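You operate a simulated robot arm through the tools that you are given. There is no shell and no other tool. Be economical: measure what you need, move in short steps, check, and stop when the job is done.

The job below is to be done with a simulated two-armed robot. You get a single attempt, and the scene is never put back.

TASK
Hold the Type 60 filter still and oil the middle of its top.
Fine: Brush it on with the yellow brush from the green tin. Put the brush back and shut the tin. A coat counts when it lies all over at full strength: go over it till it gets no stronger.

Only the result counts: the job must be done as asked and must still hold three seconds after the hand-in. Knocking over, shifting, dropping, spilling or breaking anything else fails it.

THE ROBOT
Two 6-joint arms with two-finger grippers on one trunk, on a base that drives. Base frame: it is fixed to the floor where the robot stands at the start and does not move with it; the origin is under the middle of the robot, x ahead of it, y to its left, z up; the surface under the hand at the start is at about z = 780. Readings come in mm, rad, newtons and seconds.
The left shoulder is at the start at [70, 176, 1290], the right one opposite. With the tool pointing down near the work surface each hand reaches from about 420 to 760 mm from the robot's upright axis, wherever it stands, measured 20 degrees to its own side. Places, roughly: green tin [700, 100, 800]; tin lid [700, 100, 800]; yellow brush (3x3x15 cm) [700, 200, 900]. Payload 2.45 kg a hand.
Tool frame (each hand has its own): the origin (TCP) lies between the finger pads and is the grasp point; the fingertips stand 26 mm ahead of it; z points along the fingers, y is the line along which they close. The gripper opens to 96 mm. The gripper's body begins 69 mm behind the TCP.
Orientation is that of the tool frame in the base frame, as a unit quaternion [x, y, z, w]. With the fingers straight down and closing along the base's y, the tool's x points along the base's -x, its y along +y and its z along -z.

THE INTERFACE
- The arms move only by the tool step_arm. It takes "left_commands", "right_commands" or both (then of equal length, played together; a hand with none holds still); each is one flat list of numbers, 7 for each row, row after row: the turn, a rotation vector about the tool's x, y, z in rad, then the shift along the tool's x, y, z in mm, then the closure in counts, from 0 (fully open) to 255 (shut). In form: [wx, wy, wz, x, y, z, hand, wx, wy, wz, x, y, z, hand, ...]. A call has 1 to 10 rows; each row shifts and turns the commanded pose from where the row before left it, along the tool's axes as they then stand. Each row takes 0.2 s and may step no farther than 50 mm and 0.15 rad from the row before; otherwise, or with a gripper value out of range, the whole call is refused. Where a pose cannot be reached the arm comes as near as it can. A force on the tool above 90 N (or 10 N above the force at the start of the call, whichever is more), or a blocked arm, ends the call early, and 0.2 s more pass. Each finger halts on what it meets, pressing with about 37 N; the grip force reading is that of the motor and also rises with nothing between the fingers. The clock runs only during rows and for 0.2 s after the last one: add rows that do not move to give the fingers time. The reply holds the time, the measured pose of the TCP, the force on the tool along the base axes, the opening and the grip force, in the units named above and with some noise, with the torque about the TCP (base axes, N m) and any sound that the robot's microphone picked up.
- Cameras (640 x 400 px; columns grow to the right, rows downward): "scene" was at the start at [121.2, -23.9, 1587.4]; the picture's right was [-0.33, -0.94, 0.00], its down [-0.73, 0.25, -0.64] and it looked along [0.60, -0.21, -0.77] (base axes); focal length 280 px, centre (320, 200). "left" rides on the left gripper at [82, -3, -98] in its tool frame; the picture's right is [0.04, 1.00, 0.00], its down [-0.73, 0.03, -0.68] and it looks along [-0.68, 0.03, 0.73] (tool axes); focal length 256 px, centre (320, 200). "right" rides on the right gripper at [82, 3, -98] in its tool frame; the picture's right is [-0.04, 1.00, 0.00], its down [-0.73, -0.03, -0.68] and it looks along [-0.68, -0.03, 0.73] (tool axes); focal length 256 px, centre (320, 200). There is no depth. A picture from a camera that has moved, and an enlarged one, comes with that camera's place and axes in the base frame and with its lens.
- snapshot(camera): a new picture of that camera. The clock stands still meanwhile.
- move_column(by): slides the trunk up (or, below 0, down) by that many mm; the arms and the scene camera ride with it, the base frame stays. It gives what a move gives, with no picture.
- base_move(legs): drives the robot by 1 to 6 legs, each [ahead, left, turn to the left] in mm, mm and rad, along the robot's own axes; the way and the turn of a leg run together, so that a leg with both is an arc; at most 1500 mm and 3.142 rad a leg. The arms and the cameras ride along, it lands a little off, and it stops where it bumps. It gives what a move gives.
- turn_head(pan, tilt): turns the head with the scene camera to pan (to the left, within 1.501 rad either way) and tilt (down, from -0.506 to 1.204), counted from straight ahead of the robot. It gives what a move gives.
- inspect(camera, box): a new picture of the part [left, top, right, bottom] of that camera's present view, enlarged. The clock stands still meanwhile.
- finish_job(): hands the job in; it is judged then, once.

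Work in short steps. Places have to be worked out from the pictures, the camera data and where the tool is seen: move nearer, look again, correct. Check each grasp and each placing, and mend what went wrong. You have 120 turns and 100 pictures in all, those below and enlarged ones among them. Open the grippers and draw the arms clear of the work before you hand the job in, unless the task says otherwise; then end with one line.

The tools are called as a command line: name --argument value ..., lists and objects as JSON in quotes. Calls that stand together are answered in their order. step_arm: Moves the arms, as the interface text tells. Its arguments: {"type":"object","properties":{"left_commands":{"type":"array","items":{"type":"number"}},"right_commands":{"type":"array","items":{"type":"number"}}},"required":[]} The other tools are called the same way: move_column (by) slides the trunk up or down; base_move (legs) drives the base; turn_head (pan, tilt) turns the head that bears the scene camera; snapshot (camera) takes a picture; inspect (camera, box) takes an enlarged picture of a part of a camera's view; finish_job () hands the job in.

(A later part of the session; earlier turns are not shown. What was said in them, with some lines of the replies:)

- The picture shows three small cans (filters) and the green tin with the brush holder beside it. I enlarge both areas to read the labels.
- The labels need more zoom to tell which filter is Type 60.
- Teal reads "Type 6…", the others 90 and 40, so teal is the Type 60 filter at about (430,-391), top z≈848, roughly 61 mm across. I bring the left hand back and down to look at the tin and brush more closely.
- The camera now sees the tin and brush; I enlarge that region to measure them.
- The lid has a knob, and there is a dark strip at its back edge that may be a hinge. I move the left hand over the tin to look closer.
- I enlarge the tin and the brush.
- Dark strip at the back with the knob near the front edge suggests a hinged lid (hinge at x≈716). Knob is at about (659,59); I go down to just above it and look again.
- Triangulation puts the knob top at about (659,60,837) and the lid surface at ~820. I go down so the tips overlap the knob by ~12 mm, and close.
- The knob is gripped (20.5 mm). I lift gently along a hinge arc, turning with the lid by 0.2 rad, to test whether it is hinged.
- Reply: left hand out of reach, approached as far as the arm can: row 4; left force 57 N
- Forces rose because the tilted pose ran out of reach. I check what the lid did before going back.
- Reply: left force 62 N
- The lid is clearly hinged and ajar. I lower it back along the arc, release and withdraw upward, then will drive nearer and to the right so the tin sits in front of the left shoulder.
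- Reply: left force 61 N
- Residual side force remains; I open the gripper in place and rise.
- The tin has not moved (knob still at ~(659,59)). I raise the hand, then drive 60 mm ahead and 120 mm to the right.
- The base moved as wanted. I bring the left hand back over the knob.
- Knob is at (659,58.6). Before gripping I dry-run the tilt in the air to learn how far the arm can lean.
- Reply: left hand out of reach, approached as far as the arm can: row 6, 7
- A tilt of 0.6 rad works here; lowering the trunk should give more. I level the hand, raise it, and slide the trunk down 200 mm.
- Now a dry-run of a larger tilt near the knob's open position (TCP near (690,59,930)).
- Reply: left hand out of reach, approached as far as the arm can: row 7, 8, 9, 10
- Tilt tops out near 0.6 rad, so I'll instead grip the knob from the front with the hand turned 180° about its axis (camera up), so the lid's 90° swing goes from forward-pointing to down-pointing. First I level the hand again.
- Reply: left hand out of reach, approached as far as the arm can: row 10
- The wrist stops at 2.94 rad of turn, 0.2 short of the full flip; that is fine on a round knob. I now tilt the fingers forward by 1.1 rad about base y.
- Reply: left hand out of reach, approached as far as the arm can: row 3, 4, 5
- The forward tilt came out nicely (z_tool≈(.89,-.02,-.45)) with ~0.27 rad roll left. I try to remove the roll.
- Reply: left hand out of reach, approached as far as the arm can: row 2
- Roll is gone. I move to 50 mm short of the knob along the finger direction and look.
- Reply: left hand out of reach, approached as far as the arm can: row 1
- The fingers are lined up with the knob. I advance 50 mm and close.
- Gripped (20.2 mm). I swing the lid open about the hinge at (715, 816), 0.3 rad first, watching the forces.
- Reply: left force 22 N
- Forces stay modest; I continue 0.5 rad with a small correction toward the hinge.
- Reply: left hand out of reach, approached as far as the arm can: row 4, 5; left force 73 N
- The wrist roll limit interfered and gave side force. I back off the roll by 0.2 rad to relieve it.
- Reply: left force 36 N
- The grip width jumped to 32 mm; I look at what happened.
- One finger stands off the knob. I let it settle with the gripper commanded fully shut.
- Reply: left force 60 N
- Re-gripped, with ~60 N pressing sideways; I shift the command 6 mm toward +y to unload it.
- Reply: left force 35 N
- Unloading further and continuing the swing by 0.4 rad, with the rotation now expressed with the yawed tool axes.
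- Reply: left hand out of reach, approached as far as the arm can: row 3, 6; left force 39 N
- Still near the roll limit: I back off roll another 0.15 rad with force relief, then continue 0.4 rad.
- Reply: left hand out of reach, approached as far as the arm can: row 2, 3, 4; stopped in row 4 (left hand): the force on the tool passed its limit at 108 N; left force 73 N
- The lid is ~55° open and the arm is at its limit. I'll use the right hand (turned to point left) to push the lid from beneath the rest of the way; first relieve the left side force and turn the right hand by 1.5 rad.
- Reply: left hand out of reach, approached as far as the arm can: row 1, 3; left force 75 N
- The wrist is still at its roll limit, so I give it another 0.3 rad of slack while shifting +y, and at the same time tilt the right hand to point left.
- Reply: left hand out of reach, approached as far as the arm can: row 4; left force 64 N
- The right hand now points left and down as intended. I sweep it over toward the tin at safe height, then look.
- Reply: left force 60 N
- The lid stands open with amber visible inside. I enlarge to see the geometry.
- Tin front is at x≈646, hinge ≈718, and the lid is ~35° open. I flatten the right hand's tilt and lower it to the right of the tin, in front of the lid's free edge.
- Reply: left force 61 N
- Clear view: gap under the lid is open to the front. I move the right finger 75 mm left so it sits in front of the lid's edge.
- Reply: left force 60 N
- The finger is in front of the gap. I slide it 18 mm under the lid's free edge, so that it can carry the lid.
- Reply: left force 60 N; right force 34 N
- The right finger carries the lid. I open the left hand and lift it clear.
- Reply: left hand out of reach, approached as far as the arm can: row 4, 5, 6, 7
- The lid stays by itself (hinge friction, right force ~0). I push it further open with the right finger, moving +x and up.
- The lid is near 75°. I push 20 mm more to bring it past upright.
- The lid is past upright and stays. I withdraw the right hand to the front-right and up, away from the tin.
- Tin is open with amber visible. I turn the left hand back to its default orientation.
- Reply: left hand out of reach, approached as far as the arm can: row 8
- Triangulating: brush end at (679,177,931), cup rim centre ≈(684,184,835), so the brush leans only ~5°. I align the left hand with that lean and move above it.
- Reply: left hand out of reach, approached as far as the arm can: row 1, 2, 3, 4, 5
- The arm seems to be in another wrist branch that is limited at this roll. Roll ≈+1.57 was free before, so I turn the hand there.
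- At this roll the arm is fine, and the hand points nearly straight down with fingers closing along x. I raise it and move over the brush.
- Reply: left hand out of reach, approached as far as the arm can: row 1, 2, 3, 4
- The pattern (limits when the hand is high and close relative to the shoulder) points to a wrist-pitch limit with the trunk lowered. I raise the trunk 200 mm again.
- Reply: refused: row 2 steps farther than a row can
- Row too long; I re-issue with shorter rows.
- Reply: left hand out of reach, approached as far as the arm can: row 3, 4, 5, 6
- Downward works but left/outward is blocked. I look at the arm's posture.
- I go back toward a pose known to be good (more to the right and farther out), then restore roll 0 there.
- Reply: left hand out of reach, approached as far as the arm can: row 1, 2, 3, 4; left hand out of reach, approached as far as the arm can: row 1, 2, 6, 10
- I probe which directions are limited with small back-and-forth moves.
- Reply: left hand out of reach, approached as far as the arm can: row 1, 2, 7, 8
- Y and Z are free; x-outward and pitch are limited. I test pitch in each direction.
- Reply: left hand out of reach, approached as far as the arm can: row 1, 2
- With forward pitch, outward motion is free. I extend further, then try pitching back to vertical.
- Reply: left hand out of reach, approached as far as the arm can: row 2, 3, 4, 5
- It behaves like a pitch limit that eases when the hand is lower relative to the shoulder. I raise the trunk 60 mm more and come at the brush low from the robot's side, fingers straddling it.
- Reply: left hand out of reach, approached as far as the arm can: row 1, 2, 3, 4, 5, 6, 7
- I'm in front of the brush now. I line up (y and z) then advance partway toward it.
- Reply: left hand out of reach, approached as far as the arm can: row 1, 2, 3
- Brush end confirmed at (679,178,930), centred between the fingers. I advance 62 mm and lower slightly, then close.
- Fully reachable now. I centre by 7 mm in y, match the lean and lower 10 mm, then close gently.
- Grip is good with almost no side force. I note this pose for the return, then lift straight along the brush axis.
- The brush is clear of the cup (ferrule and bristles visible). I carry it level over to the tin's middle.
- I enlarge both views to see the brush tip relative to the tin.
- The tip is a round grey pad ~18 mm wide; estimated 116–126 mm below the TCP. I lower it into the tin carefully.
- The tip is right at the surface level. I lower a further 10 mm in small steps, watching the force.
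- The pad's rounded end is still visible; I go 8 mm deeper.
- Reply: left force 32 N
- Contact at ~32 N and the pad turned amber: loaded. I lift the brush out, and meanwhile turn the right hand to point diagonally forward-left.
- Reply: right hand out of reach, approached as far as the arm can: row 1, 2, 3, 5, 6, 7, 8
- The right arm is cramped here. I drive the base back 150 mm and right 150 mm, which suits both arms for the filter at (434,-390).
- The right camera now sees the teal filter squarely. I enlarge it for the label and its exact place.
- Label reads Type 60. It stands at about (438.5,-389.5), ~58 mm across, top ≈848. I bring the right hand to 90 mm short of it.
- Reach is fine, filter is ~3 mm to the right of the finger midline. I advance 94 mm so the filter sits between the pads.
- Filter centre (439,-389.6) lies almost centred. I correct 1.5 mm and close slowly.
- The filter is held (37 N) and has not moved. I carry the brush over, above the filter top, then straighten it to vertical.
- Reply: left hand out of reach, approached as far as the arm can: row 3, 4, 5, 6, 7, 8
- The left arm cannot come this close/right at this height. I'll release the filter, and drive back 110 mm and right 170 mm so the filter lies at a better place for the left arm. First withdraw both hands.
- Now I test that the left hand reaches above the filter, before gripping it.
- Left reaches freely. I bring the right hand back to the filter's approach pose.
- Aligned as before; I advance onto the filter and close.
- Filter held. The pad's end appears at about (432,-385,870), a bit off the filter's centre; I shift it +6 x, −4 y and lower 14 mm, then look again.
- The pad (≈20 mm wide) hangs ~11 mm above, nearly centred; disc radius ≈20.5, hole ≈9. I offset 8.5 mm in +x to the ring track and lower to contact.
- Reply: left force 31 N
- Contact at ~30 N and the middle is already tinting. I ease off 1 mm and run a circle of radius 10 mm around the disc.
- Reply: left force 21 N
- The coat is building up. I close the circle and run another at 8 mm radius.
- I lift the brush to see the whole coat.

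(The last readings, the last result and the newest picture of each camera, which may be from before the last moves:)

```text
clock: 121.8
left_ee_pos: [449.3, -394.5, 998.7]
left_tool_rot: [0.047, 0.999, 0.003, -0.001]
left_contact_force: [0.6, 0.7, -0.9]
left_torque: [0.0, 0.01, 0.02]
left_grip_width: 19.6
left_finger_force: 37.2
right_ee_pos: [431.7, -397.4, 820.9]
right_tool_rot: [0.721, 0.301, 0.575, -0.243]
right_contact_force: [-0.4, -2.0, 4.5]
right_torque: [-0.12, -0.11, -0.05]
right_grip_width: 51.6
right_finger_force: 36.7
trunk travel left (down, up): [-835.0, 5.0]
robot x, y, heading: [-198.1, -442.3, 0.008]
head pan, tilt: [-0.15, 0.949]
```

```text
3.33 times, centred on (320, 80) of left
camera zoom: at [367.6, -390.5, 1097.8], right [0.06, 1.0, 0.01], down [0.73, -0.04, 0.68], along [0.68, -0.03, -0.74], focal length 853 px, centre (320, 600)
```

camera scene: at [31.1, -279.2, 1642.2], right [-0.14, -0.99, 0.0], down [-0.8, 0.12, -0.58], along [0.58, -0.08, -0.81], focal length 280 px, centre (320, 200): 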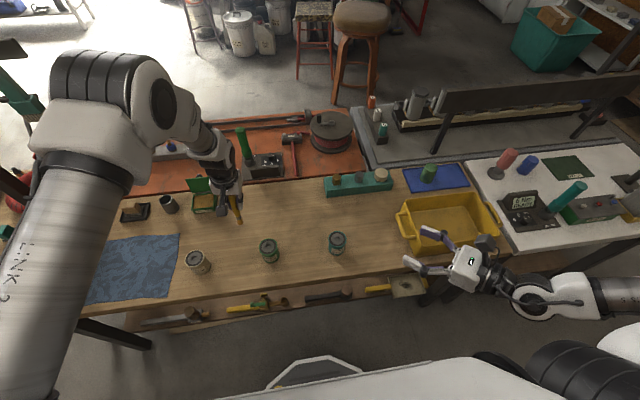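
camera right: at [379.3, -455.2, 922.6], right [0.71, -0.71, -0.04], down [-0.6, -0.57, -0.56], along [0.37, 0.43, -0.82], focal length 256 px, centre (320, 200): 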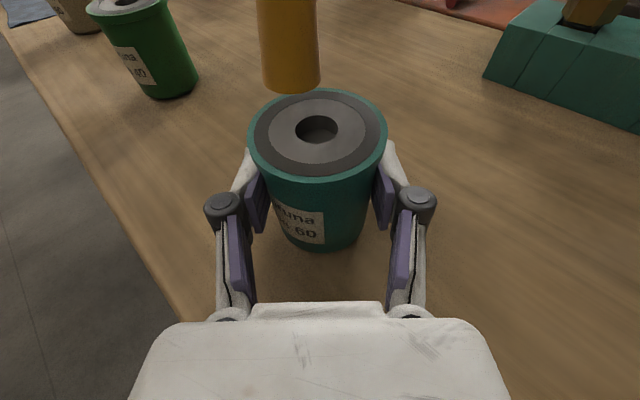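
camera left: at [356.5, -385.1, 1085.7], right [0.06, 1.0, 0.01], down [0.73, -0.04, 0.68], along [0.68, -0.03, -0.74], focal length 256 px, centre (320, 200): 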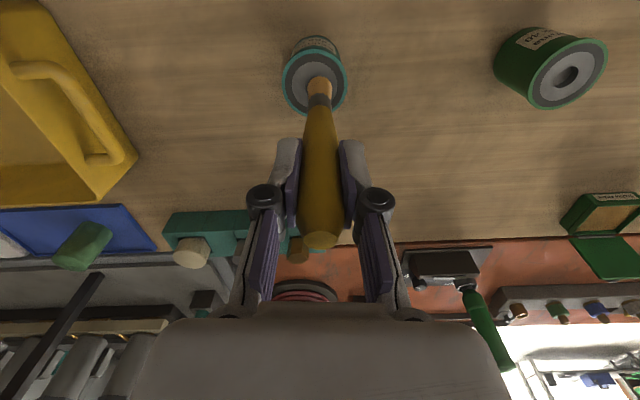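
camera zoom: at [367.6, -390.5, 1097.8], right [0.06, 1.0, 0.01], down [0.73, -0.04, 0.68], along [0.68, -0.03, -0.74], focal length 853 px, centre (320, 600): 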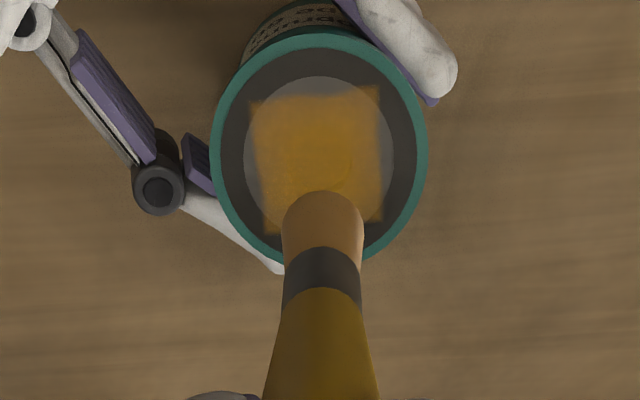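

The coat shows as a ~33 mm square patch in the middle. To be sure its corners are full, I lower again and trace a square track of ±9 mm.

step_arm --left_commands '[0, 0, 0, 0, 0, 20, 255, 0, 0, 0, 0, 0, 15.5, 255, 0, 0, 0, -0.1, 9, 0, 255, 0, 0, 0, 6, -0.58, 0, 255, 0, 0, 0, 6, -0.58, 0, 255, 0, 0, 0, 6, -0.58, 0, 255, 0, 0, 0, -0.6, -5.97, 0, 255, 0, 0, 0, -0.6, -5.97, 0, 255, 0, 0, 0, -0.6, -5.97, 0, 255]'

step_arm --left_commands '[0, 0, 0, -6, 0.58, 0, 255, 0, 0, 0, -6, 0.58, 0, 255, 0, 0, 0, -6, 0.58, 0, 255, 0, 0, 0, 0.6, 5.97, 0, 255, 0, 0, 0, 0.6, 5.97, 0, 255, 0, 0, 0, 0.6, 5.97, 0, 255, 0, 0, 0, 6, -0.58, 0, 255, 0, 0, 0, 3, -6, 0, 255, 0, 0, 0, 0, -6, 0, 255]'

step_arm --left_commands '[0, 0, 0, 0, 3, -15, 255, 0, 0, 0, 0, 0, -20, 255, 0, 0, 0, 0, 0, 0, 255]'

inspect --camera "right" --box '[220, 40, 420, 220]'

```text
clock: 123.8
left_ee_pos: [431.4, -405.3, 964.8]
left_tool_rot: [0.048, 0.999, 0.003, -0.001]
left_contact_force: [-0.4, 2.9, 8.7]
left_torque: [0.33, -0.11, 0.0]
left_grip_width: 19.4
left_finger_force: 37.4
right_ee_pos: [429.0, -398.2, 821.8]
right_tool_rot: [0.721, 0.301, 0.575, -0.243]
right_contact_force: [2.0, -3.1, 1.1]
right_torque: [0.06, -0.34, 0.0]
right_grip_width: 51.4
right_finger_force: 37.1
trunk travel left (down, up): [-835.0, 5.0]
robot x, y, heading: [-194.3, -440.0, 0.005]
head pan, tilt: [-0.15, 0.949]
```

```text
clock: 125.8
left_ee_pos: [440.0, -396.5, 963.6]
left_tool_rot: [0.048, 0.999, 0.003, -0.002]
left_contact_force: [-0.2, 0.9, 2.1]
left_torque: [0.1, -0.02, 0.01]
left_grip_width: 19.8
left_finger_force: 37.0
right_ee_pos: [429.5, -397.0, 821.3]
right_tool_rot: [0.721, 0.302, 0.574, -0.243]
right_contact_force: [-1.7, -2.3, 3.7]
right_torque: [-0.13, -0.07, -0.09]
right_grip_width: 51.6
right_finger_force: 37.5
trunk travel left (down, up): [-835.0, 5.0]
robot x, y, heading: [-194.4, -437.1, 0.004]
head pan, tilt: [-0.15, 0.949]
```

```text
clock: 126.6
left_ee_pos: [439.1, -395.2, 999.1]
left_tool_rot: [0.048, 0.999, 0.003, -0.002]
left_contact_force: [0.6, -0.7, -0.8]
left_torque: [0.0, 0.0, -0.03]
left_grip_width: 19.8
left_finger_force: 37.3
right_ee_pos: [430.7, -396.9, 821.4]
right_tool_rot: [0.722, 0.301, 0.575, -0.242]
right_contact_force: [-1.4, -0.3, 4.3]
right_torque: [-0.08, -0.11, -0.02]
right_grip_width: 51.2
right_finger_force: 37.2
trunk travel left (down, up): [-835.0, 5.0]
robot x, y, heading: [-198.7, -440.3, 0.011]
head pan, tilt: [-0.15, 0.949]
```

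```text
2.22 times, centred on (320, 130) of right
camera zoom: at [378.9, -455.2, 923.1], right [0.71, -0.71, -0.04], down [-0.6, -0.57, -0.57], along [0.37, 0.43, -0.82], focal length 569 px, centre (320, 356)
```

zoom: 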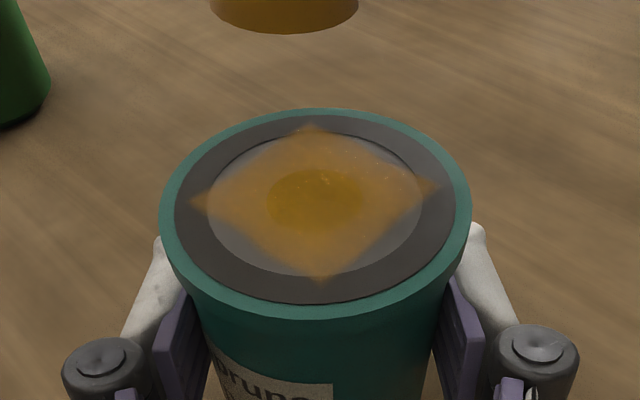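

Colour looks unchanged. I zoom closely to check evenness and saturation.

inspect --camera "right" --box '[270, 90, 370, 175]'

```text
4.71 times, centred on (320, 132) of right
camera zoom: at [378.9, -455.2, 923.1], right [0.71, -0.71, -0.04], down [-0.6, -0.57, -0.57], along [0.37, 0.43, -0.82], focal length 1205 px, centre (320, 518)
```

zoom: 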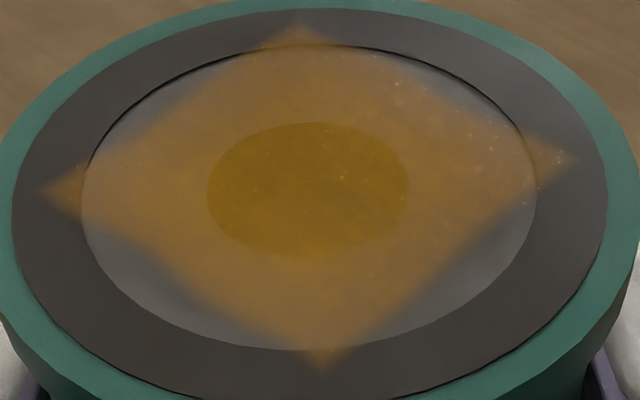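

Nearly even; I make one more full square pass (±10 mm) to be sure, then compare.

step_arm --left_commands '[0, 0, 0, -5.5, 5.5, 15, 255, 0, 0, 0, -5.5, 5.5, 15, 255, 0, 0, 0, 0, 0, 6.5, 255, 0, 0, 0, -0.67, -6.63, 0, 255, 0, 0, 0, -0.67, -6.63, 0, 255, 0, 0, 0, -0.67, -6.63, 0, 255, 0, 0, 0, 6.7, -0.64, 0, 255, 0, 0, 0, 6.7, -0.64, 0, 255, 0, 0, 0, 6.7, -0.64, 0, 255]'

step_arm --left_commands '[0, 0, 0, 0.67, 6.63, 0, 255, 0, 0, 0, 0.67, 6.63, 0, 255, 0, 0, 0, 0.67, 6.63, 0, 255, 0, 0, 0, -6.7, 0.64, 0, 255, 0, 0, 0, -6.7, 0.64, 0, 255, 0, 0, 0, -6.7, 0.64, 0, 255, 0, 0, 0, 5, -5, 0, 255, 0, 0, 0, 5, -5, 0, 255, 0, 0, 0, 0, 0, -15, 255, 0, 0, 0, 0, 0, -22, 255]'

inspect --camera "right" --box '[270, 90, 370, 175]'

```text
clock: 128.6
left_ee_pos: [432.1, -405.6, 963.3]
left_tool_rot: [0.048, 0.999, 0.002, -0.001]
left_contact_force: [8.5, -0.4, 19.1]
left_torque: [-0.03, -0.99, -0.01]
left_grip_width: 19.7
left_finger_force: 37.0
right_ee_pos: [429.6, -397.6, 822.4]
right_tool_rot: [0.721, 0.301, 0.575, -0.242]
right_contact_force: [-3.5, -2.1, -2.0]
right_torque: [-0.2, -0.76, -0.07]
right_grip_width: 51.4
right_finger_force: 36.2
trunk travel left (down, up): [-835.0, 5.0]
robot x, y, heading: [-193.5, -444.5, 0.002]
head pan, tilt: [-0.15, 0.949]
```

```text
clock: 130.8
left_ee_pos: [440.2, -394.3, 999.4]
left_tool_rot: [0.048, 0.999, 0.002, -0.001]
left_contact_force: [-0.3, -0.5, -0.1]
left_torque: [0.01, 0.0, 0.01]
left_grip_width: 19.8
left_finger_force: 36.9
right_ee_pos: [429.9, -398.0, 822.1]
right_tool_rot: [0.721, 0.301, 0.575, -0.243]
right_contact_force: [-0.7, -0.6, 0.4]
right_torque: [-0.03, 0.02, -0.02]
right_grip_width: 51.5
right_finger_force: 36.5
trunk travel left (down, up): [-835.0, 5.0]
robot x, y, heading: [-194.6, -443.0, 0.01]
head pan, tilt: [-0.15, 0.949]
```

```text
4.71 times, centred on (320, 132) of right
camera zoom: at [378.8, -455.3, 923.1], right [0.71, -0.71, -0.04], down [-0.6, -0.57, -0.57], along [0.37, 0.43, -0.82], focal length 1205 px, centre (320, 518)
```

zoom: 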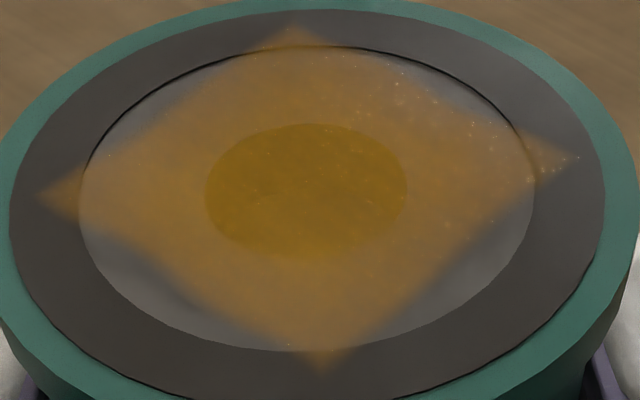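

No further change: the coat is saturated, filter unmoved. I release the filter, withdraw the right hand straight back and up, and raise the brush a little.

step_arm --right_commands '[0, 0, 0, 0, 0, 0, 120, 0, 0, 0, 0, 0, 0, 80, 0, 0, 0, 0, 0, 0, 40, 0, 0, 0, 0, 0, -15, 35, 0, 0, 0, 0, 0, -25, 35, 0, 0, 0, 0, 0, -28, 35, 0, 0, 0, 0, 0, -30, 35, 0, 0, 0, 35, 0, -8, 35, 0, 0, 0, 35, 0, -8, 35, 0, 0, 0, 35, 0, -8, 35]'

snapshot --camera "right"

base_move --legs '[[254, 323, 0]]'

snapshot --camera "left"

```text
clock: 133.0
left_ee_pos: [440.8, -394.1, 1000.4]
left_tool_rot: [0.048, 0.999, 0.003, -0.002]
left_contact_force: [0.0, 1.5, -0.2]
left_torque: [0.02, -0.02, 0.01]
left_grip_width: 19.7
left_finger_force: 36.7
right_ee_pos: [365.2, -466.1, 950.7]
right_tool_rot: [0.721, 0.301, 0.575, -0.242]
right_contact_force: [-0.6, 0.3, 0.5]
right_torque: [0.01, 0.01, 0.0]
right_grip_width: 82.9
right_finger_force: 0.1
trunk travel left (down, up): [-835.0, 5.0]
robot x, y, heading: [-196.4, -439.5, 0.006]
head pan, tilt: [-0.15, 0.949]
```

```text
17 pictures are left
camera right: at [314.1, -524.0, 1052.4], right [0.71, -0.71, -0.04], down [-0.6, -0.57, -0.56], along [0.37, 0.43, -0.82], focal length 256 px, centre (320, 200)
```

right: 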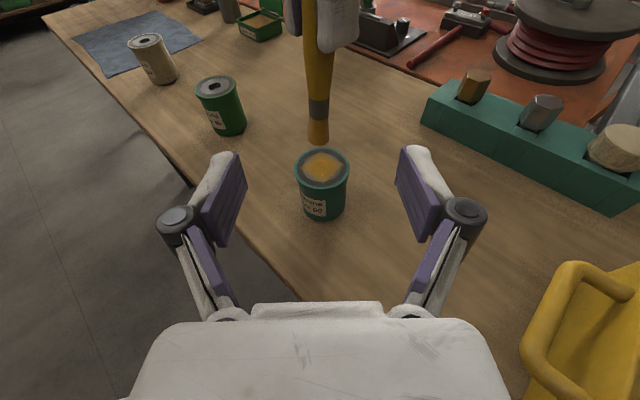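

```text
clock: 135.5
left_ee_pos: [691.3, -70.6, 999.5]
left_tool_rot: [0.046, 0.999, 0.003, -0.002]
left_contact_force: [-0.2, 0.4, -0.5]
left_torque: [0.0, -0.02, -0.01]
left_grip_width: 19.5
left_finger_force: 36.8
right_ee_pos: [617.2, -143.7, 951.3]
right_tool_rot: [0.72, 0.303, 0.574, -0.244]
right_contact_force: [-0.6, 0.1, -0.1]
right_torque: [0.0, 0.02, -0.01]
right_grip_width: 82.9
right_finger_force: 0.0
trunk travel left (down, up): [-835.0, 5.0]
robot x, y, heading: [57.5, -118.1, 0.013]
head pan, tilt: [-0.15, 0.949]
```

```text
16 pictures are left
camera left: at [611.2, -67.0, 1099.3], right [0.05, 1.0, 0.01], down [0.73, -0.04, 0.68], along [0.68, -0.03, -0.74], focal length 256 px, centre (320, 200)
```

left: 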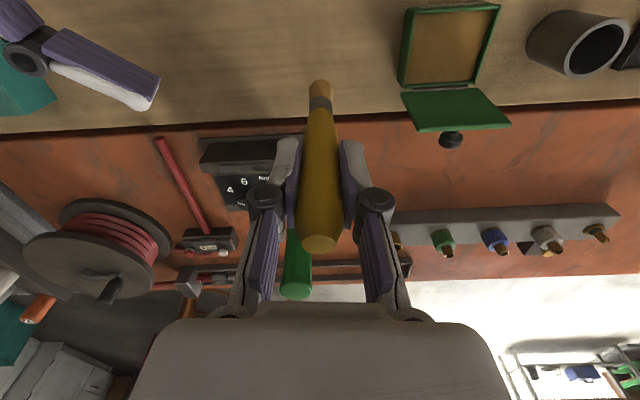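

Back at the earlier spot. I carry the brush over to the cup, keeping clear of the open lid, and restore its original lean.

step_arm --left_commands '[0, 0, 0, 25, -2.4, 0, 255, 0, 0, 0, 2.55, 40.2, 0, 255, 0, 0, 0, 2.55, 40.2, 0, 255, 0, 0, 0, 2.55, 40.2, 0, 255, 0, 0, 0, 2.55, 40.2, 0, 255, 0, 0, 0, 2.55, 40.2, 0, 255, 0, 0, 0, 2.55, 40.2, 0, 255, -0.0325, -0.0355, 0, 0, 0, 0, 255, -0.0325, -0.0355, 0, 0, 0, 0, 255, 0, 0, 0, 0, 0, 0, 255]'

snapshot --camera "left"

```text
clock: 137.7
left_ee_pos: [675.8, 172.7, 1001.6]
left_tool_rot: [0.047, 0.998, 0.033, 0.036]
left_contact_force: [0.1, -0.3, 0.0]
left_torque: [-0.01, 0.0, 0.0]
left_grip_width: 19.6
left_finger_force: 36.9
right_ee_pos: [617.8, -141.4, 948.9]
right_tool_rot: [0.721, 0.303, 0.573, -0.244]
right_contact_force: [-0.1, 0.2, -0.2]
right_torque: [-0.01, 0.0, -0.01]
right_grip_width: 82.8
right_finger_force: 0.0
trunk travel left (down, up): [-835.0, 5.0]
robot x, y, heading: [57.1, -125.5, 0.009]
head pan, tilt: [-0.15, 0.949]
```

```text
15 pictures are left
camera left: at [587.3, 171.4, 1093.8], right [0.05, 1.0, 0.07], down [0.68, -0.08, 0.73], along [0.73, 0.01, -0.68], focal length 256 px, centre (320, 200)
```

left: 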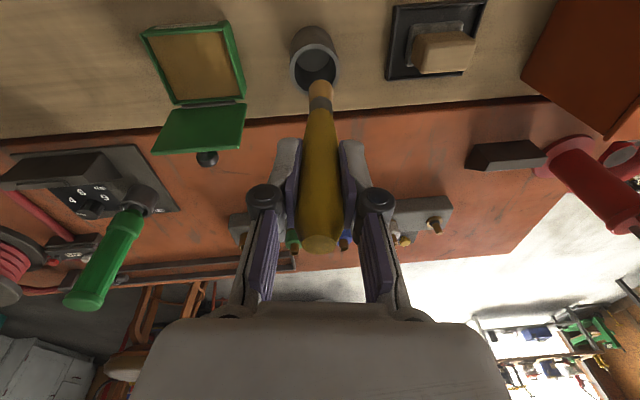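

Position matches the recorded extraction line within 1 mm. I lower 75 mm along the axis, then check.

step_arm --left_commands '[0, 0, 0, 0.5, -0.8, 20, 255, 0, 0, 0, 0, 0, 20, 255, 0, 0, 0, 0, 0, 20, 255, 0, 0, 0, 0, 0, 15, 255, 0, 0, 0, 0, 0, 0, 255]'

snapshot --camera "left"

```text
clock: 138.9
left_ee_pos: [681.1, 175.6, 925.8]
left_tool_rot: [0.047, 0.998, 0.033, 0.035]
left_contact_force: [0.4, 0.3, -1.5]
left_torque: [0.01, 0.02, -0.01]
left_grip_width: 19.9
left_finger_force: 36.7
right_ee_pos: [617.5, -142.8, 950.9]
right_tool_rot: [0.72, 0.302, 0.575, -0.244]
right_contact_force: [-0.3, 0.4, 0.3]
right_torque: [0.01, -0.03, 0.0]
right_grip_width: 83.2
right_finger_force: 0.1
trunk travel left (down, up): [-835.0, 5.0]
robot x, y, heading: [54.7, -122.9, 0.009]
head pan, tilt: [-0.15, 0.949]
```

```text
14 pictures are left
camera left: at [592.3, 173.4, 1018.3], right [0.05, 1.0, 0.07], down [0.68, -0.08, 0.73], along [0.73, 0.01, -0.68], focal length 256 px, centre (320, 200)
```

left: 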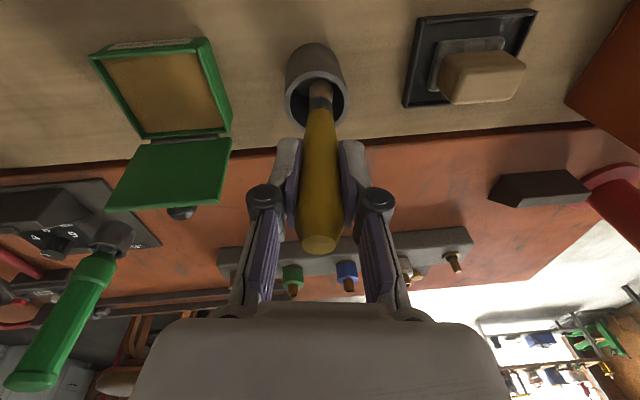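

The brush enters the cup cleanly. I go down another 27 mm in small steps, shifting 2 mm toward +y as recorded, watching for the floor.

step_arm --left_commands '[0, 0, 0, 0, 1, 10, 255, 0, 0, 0, 0, 1, 10, 255, 0, 0, 0, 0, 0, 5, 255, 0, 0, 0, 0, 0, 2, 255, 0, 0, 0, 0, 0, 0, 255]'

```text
clock: 140.1
left_ee_pos: [683.0, 180.3, 899.7]
left_tool_rot: [0.046, 0.998, 0.033, 0.035]
left_contact_force: [-0.3, 0.1, -0.7]
left_torque: [0.01, -0.03, -0.01]
left_grip_width: 19.4
left_finger_force: 36.7
right_ee_pos: [616.5, -144.5, 949.7]
right_tool_rot: [0.721, 0.302, 0.574, -0.244]
right_contact_force: [0.0, 0.1, -0.2]
right_torque: [0.01, 0.03, 0.01]
right_grip_width: 83.0
right_finger_force: 0.1
trunk travel left (down, up): [-835.0, 5.0]
robot x, y, heading: [53.8, -121.7, 0.01]
head pan, tilt: [-0.15, 0.949]
```

No contact yet; I lower in 1.5 mm steps to touch bottom, then open.

step_arm --left_commands '[0, 0, 0, 0, 0, 1.5, 255, 0, 0, 0, 0, 0, 1.5, 255, 0, 0, 0, 0, 0, 0, 255]'

```text
clock: 140.9
left_ee_pos: [682.8, 179.7, 896.2]
left_tool_rot: [0.047, 0.998, 0.033, 0.035]
left_contact_force: [-0.2, -0.4, -0.4]
left_torque: [0.03, 0.02, 0.04]
left_grip_width: 19.6
left_finger_force: 36.5
right_ee_pos: [617.2, -143.4, 951.1]
right_tool_rot: [0.721, 0.303, 0.574, -0.244]
right_contact_force: [-0.7, 1.0, 0.6]
right_torque: [-0.02, 0.02, 0.03]
right_grip_width: 82.6
right_finger_force: 0.1
trunk travel left (down, up): [-835.0, 5.0]
robot x, y, heading: [57.9, -112.8, 0.01]
head pan, tilt: [-0.15, 0.949]
```

At the recorded height. I open slowly, then back off toward the robot the way I came.

step_arm --left_commands '[0, 0, 0, 0, 0, 0, 190, 0, 0, 0, 0, 0, 0, 120, 0, 0, 0, 0, 0, 0, 0, 0, 0, 0, 0, 0, 0, 0, 0, 0, 0, 20, 0, 0, 0, 0, 0, 0, 25, 0, 0, 0, 0, 0, 0, 25, 0, 0, 0, 0, 0, 0, 0, 0, 0, 0]'

snapshot --camera "left"

```text
clock: 142.7
left_ee_pos: [612.9, 186.1, 892.2]
left_tool_rot: [0.047, 0.998, 0.034, 0.035]
left_contact_force: [-0.5, 0.3, 0.3]
left_torque: [-0.03, -0.02, -0.02]
left_grip_width: 96.0
left_finger_force: 0.2
right_ee_pos: [617.6, -143.2, 950.0]
right_tool_rot: [0.721, 0.302, 0.574, -0.244]
right_contact_force: [0.5, 0.3, -0.6]
right_torque: [-0.02, 0.02, 0.01]
right_grip_width: 82.7
right_finger_force: 0.1
trunk travel left (down, up): [-835.0, 5.0]
robot x, y, heading: [55.6, -121.7, 0.013]
head pan, tilt: [-0.15, 0.949]
```

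```text
13 pictures are left
camera left: at [524.6, 183.9, 985.6], right [0.05, 1.0, 0.07], down [0.68, -0.08, 0.73], along [0.73, 0.01, -0.68], focal length 256 px, centre (320, 200)
```

left: 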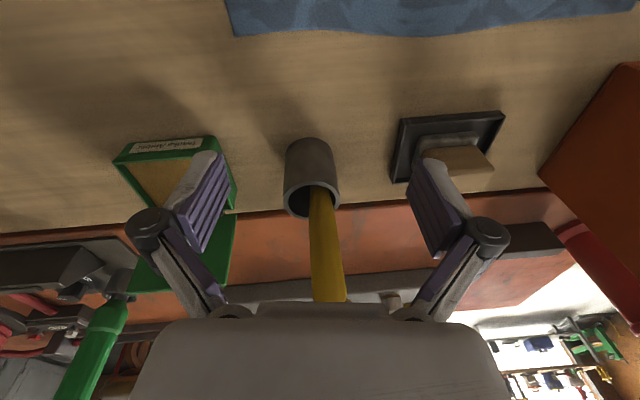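

Brush is back in its cup. Now the lid: I close the left fingers, straighten and rise, and move to y≈86 to pass over and hook behind the lid beside its knob.

step_arm --left_commands '[0, 0, 0, 0, -10, -30, 150, 0.022, 0.024, 0, 0, -30, -20, 255, 0.022, 0.024, 0, -5, -30, -10, 255, 0.022, 0.024, 0, -20, -25, 0, 255, 0, 0, 0, -35, 0, 0, 255, 0, 0, 0, 0, 0, 0, 255]'

snapshot --camera "left"

```text
clock: 144.1
left_ee_pos: [660.5, 84.4, 948.6]
left_tool_rot: [0.046, 0.999, 0.002, -0.003]
left_contact_force: [-0.2, 0.4, 0.4]
left_torque: [-0.03, 0.0, 0.02]
left_grip_width: 0.0
left_finger_force: 28.5
right_ee_pos: [617.4, -143.8, 950.9]
right_tool_rot: [0.721, 0.301, 0.575, -0.243]
right_contact_force: [0.1, 1.0, -0.7]
right_torque: [0.02, 0.04, -0.01]
right_grip_width: 82.7
right_finger_force: 0.0
trunk travel left (down, up): [-835.0, 5.0]
robot x, y, heading: [55.7, -123.3, 0.012]
head pan, tilt: [-0.15, 0.949]
```

```text
12 pictures are left
camera left: at [578.6, 87.3, 1047.4], right [0.05, 1.0, 0.0], down [0.74, -0.04, 0.68], along [0.67, -0.03, -0.74], focal length 256 px, centre (320, 200)
```

left: 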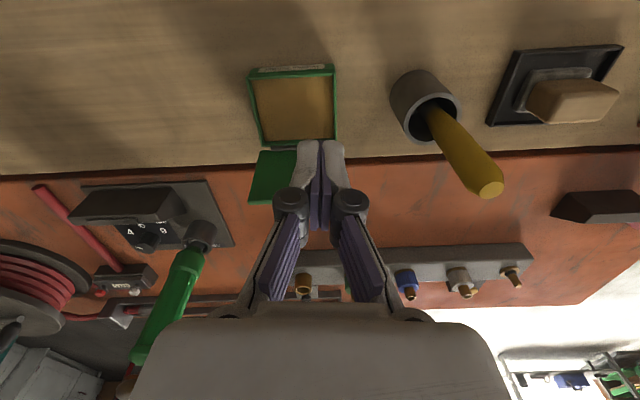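

Lid is upright with its top at x≈721. I pass over it to x≈752 and go down behind it.

step_arm --left_commands '[0, 0, 0, -31, 3, 0, 255, 0, 0, 0, -31, 3, 0, 255, 0, 0, 0, -31, 3, 0, 255, 0, 0, 0, 0, 0, 20, 255, 0, 0, 0, 0, 0, 20, 255, 0, 0, 0, 0, 0, 18, 255, 0, 0, 0, 0, 0, 0, 255]'

snapshot --camera "left"

```text
clock: 145.7
left_ee_pos: [753.7, 82.1, 886.5]
left_tool_rot: [0.046, 0.999, 0.002, -0.002]
left_contact_force: [0.1, 0.1, 0.2]
left_torque: [-0.03, 0.01, 0.0]
left_grip_width: 0.0
left_finger_force: 28.6
right_ee_pos: [616.8, -143.2, 951.5]
right_tool_rot: [0.72, 0.302, 0.574, -0.244]
right_contact_force: [0.7, 0.4, 0.7]
right_torque: [-0.01, 0.0, -0.02]
right_grip_width: 82.9
right_finger_force: 0.0
trunk travel left (down, up): [-835.0, 5.0]
robot x, y, heading: [55.3, -119.6, 0.009]
head pan, tilt: [-0.15, 0.949]
```

```text
11 pictures are left
camera left: at [672.0, 86.5, 986.6], right [0.05, 1.0, 0.0], down [0.74, -0.04, 0.68], along [0.67, -0.03, -0.74], focal length 256 px, centre (320, 200)
```

left: 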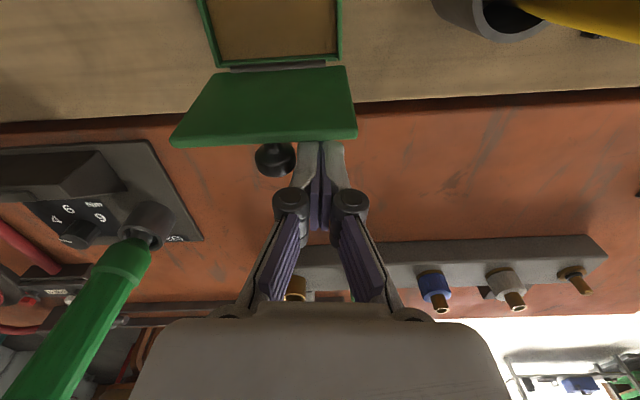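

The finger is behind the lid beside the knob. I pull it toward the robot, 85 mm.

step_arm --left_commands '[0, 0, 0, 15, -1.2, 0, 255, 0, 0, 0, 15, -1.2, 0, 255, 0, 0, 0, 15, -1.2, 0, 255, 0, 0, 0, 15, -1.2, 0, 255, 0, 0, 0, 15, -1.2, 0, 255, 0, 0, 0, 10, -1, 0, 255, 0, 0, 0, 0, 0, 0, 255]'

snapshot --camera "left"

```text
clock: 147.3
left_ee_pos: [667.4, 83.2, 888.8]
left_tool_rot: [0.047, 0.999, 0.002, -0.003]
left_contact_force: [0.5, -0.2, 0.8]
left_torque: [-0.05, -0.02, -0.01]
left_grip_width: 0.0
left_finger_force: 29.1
right_ee_pos: [618.1, -144.1, 950.3]
right_tool_rot: [0.721, 0.303, 0.574, -0.245]
right_contact_force: [0.2, -0.1, 0.0]
right_torque: [-0.02, 0.0, 0.01]
right_grip_width: 82.7
right_finger_force: 0.0
trunk travel left (down, up): [-835.0, 5.0]
robot x, y, heading: [57.6, -121.5, 0.011]
head pan, tilt: [-0.15, 0.949]
```

```text
10 pictures are left
camera left: at [586.3, 87.0, 987.2], right [0.05, 1.0, 0.0], down [0.74, -0.04, 0.68], along [0.67, -0.03, -0.74], focal length 256 px, centre (320, 200)
```

left: 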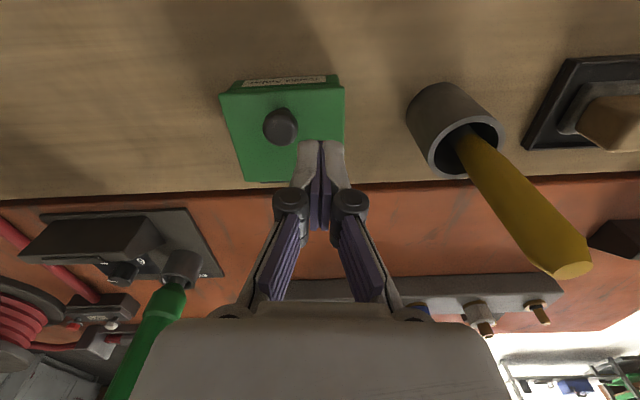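

The lid has dropped shut. I press it gently with the fingertips to make sure it is seated.

step_arm --left_commands '[0, 0, 0, 0, 0, 20, 255, 0, 0, 0, 0, 0, 14, 255, 0, 0, 0, 0, 0, 3, 255, 0, 0, 0, 0, 0, 3, 255, 0, 0, 0, 0, 0, 2, 255, 0, 0, 0, 0, 0, 0, 255]'

```text
clock: 148.7
left_ee_pos: [667.5, 84.4, 846.6]
left_tool_rot: [0.046, 0.999, 0.002, -0.002]
left_contact_force: [0.1, 0.4, -0.6]
left_torque: [0.0, 0.0, 0.02]
left_grip_width: 0.0
left_finger_force: 28.4
right_ee_pos: [616.6, -144.3, 949.6]
right_tool_rot: [0.72, 0.302, 0.575, -0.244]
right_contact_force: [-0.7, -0.7, 1.2]
right_torque: [-0.02, -0.02, 0.0]
right_grip_width: 82.8
right_finger_force: 0.0
trunk travel left (down, up): [-835.0, 5.0]
robot x, y, heading: [56.2, -120.7, 0.012]
head pan, tilt: [-0.15, 0.949]
```

step_arm --left_commands '[0, 0, 0, 0, 0, 2, 255, 0, 0, 0, 0, 0, 2, 255, 0, 0, 0, 0, 0, 2, 255, 0, 0, 0, 0, 0, 0, 255]'

```text
clock: 149.7
left_ee_pos: [668.0, 82.9, 842.7]
left_tool_rot: [0.047, 0.999, 0.001, -0.002]
left_contact_force: [0.6, 1.4, 4.8]
left_torque: [0.03, -0.05, 0.0]
left_grip_width: 6.2
left_finger_force: 28.9
right_ee_pos: [618.0, -144.4, 951.5]
right_tool_rot: [0.721, 0.302, 0.574, -0.244]
right_contact_force: [0.0, -0.5, -0.9]
right_torque: [0.01, -0.01, 0.05]
right_grip_width: 82.8
right_finger_force: 0.0
trunk travel left (down, up): [-835.0, 5.0]
robot x, y, heading: [58.1, -121.1, 0.011]
head pan, tilt: [-0.15, 0.949]
```

Light contact on the seated lid (tips at z≈817). I rise clear, open the gripper and check the tin, brush and filters.

step_arm --left_commands '[0, 0, 0, 0, 0, -25, 255, 0, 0, 0, 0, 0, -40, 255, 0, 0, 0, 0, 0, -40, 100, 0, 0, 0, 0, -20, -40, 0, 0, 0, 0, 0, -20, -20, 0, 0, 0, 0, 0, 0, 0, 0]'

snapshot --camera "left"

turn_head --pan 0.0 --tilt 1.1

snapshot --camera "scene"

```text
clock: 151.1
left_ee_pos: [666.2, 44.9, 1004.9]
left_tool_rot: [0.047, 0.999, 0.002, -0.003]
left_contact_force: [0.4, 0.1, 0.1]
left_torque: [0.01, 0.01, 0.01]
left_grip_width: 95.9
left_finger_force: 0.1
right_ee_pos: [618.8, -143.3, 950.7]
right_tool_rot: [0.722, 0.302, 0.574, -0.243]
right_contact_force: [-0.6, -0.5, -0.9]
right_torque: [0.04, -0.01, -0.03]
right_grip_width: 82.9
right_finger_force: 0.1
trunk travel left (down, up): [-835.0, 5.0]
robot x, y, heading: [57.6, -120.1, 0.007]
head pan, tilt: [-0.15, 0.949]
```

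```text
9 pictures are left
camera left: at [584.4, 48.0, 1105.3], right [0.05, 1.0, 0.0], down [0.74, -0.04, 0.67], along [0.67, -0.03, -0.74], focal length 256 px, centre (320, 200)
```

left: 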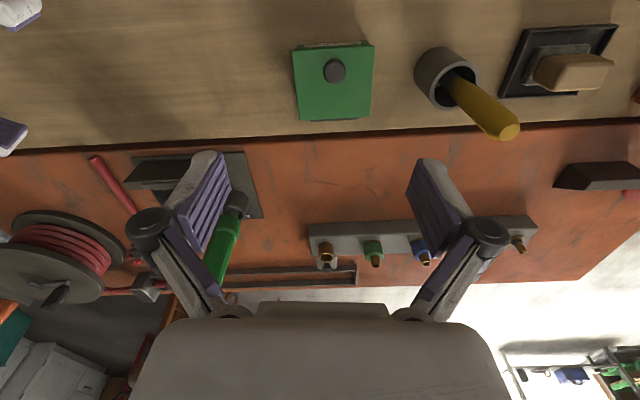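

```text
clock: 151.8
left_ee_pos: [664.4, 42.7, 1006.2]
left_tool_rot: [0.046, 0.999, 0.002, -0.003]
left_contact_force: [0.4, 0.0, -1.5]
left_torque: [-0.02, -0.01, 0.0]
left_grip_width: 96.0
left_finger_force: 0.0
right_ee_pos: [618.3, -143.0, 949.3]
right_tool_rot: [0.72, 0.303, 0.575, -0.245]
right_contact_force: [0.6, 1.3, -0.5]
right_torque: [-0.03, 0.02, 0.0]
right_grip_width: 82.8
right_finger_force: 0.1
trunk travel left (down, up): [-835.0, 5.0]
robot x, y, heading: [55.3, -117.4, 0.013]
head pan, tilt: [0.0, 1.1]
```

```text
8 pictures are left
camera scene: at [168.4, -117.3, 1631.9], right [0.01, -1.0, 0.0], down [-0.89, -0.01, -0.45], along [0.45, 0.0, -0.89], focal length 280 px, centre (320, 200)
```

scene: 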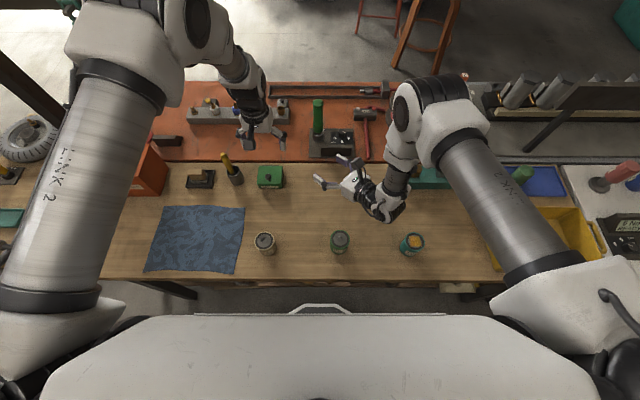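

Tin is shut, brush in its cup, filters standing. One close check of the tin lid and the filter before handing in.

inspect --camera "scene" --box '[215, 140, 305, 200]'

inspect --camera "scene" --box '[385, 215, 445, 270]'

step_arm --right_commands '[0, 0, 0, 40, 0, 0, 35, 0, 0, 0, 40, 0, 0, 35, 0, 0, 0, 40, 0, 0, 35]'

```text
6.67 times, centred on (260, 170) of scene
camera zoom: at [168.4, -117.3, 1631.9], right [0.01, -1.0, 0.0], down [-0.89, -0.01, -0.45], along [0.45, 0.0, -0.89], focal length 1863 px, centre (720, 400)
```

zoom: 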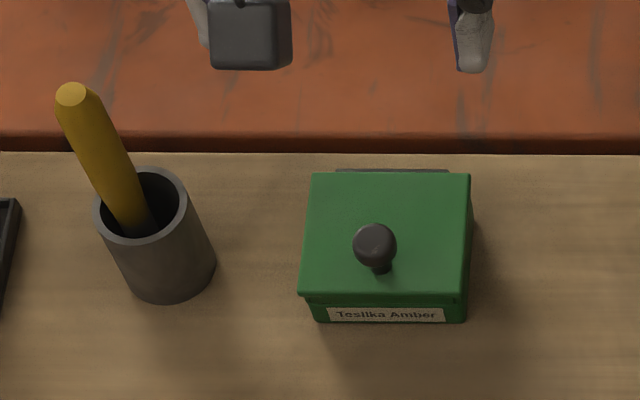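

```text
7.27 times, centred on (415, 242) of scene
camera zoom: at [168.4, -117.3, 1631.9], right [0.01, -1.0, 0.0], down [-0.89, -0.01, -0.45], along [0.45, 0.0, -0.89], focal length 2032 px, centre (-371, -109)
```

zoom: 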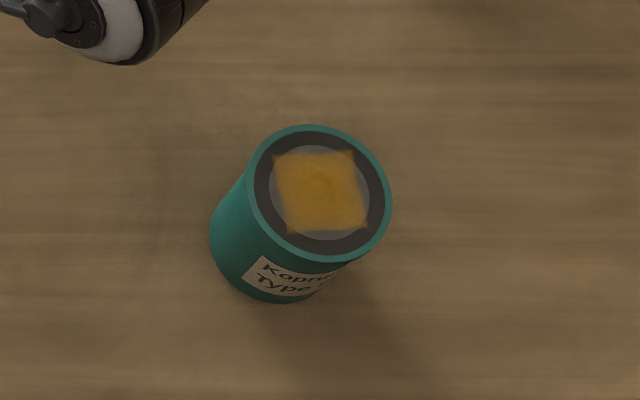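

```text
clock: 152.6
left_ee_pos: [664.4, 43.5, 1006.4]
left_tool_rot: [0.046, 0.999, 0.001, -0.002]
left_contact_force: [0.5, 0.4, 0.4]
left_torque: [0.01, -0.01, 0.0]
left_grip_width: 96.2
left_finger_force: 0.1
right_ee_pos: [634.3, -125.1, 1068.0]
right_tool_rot: [0.721, 0.302, 0.574, -0.243]
right_contact_force: [-0.1, -0.7, 0.4]
right_torque: [0.03, 0.01, -0.05]
right_grip_width: 82.9
right_finger_force: 0.1
trunk travel left (down, up): [-835.0, 5.0]
robot x, y, heading: [55.8, -117.9, 0.007]
head pan, tilt: [0.0, 1.1]
```

The coat is a full, even patch, the tin is shut, the brush is back in its cup, and both hands are open and clear. I hand the job in.

finish_job

```text
The job is handed in.
```

The Type 60 filter was held still and the middle of its top oiled with the yellow brush until the coat got no stronger; the brush is back in its cup and the green tin is shut.
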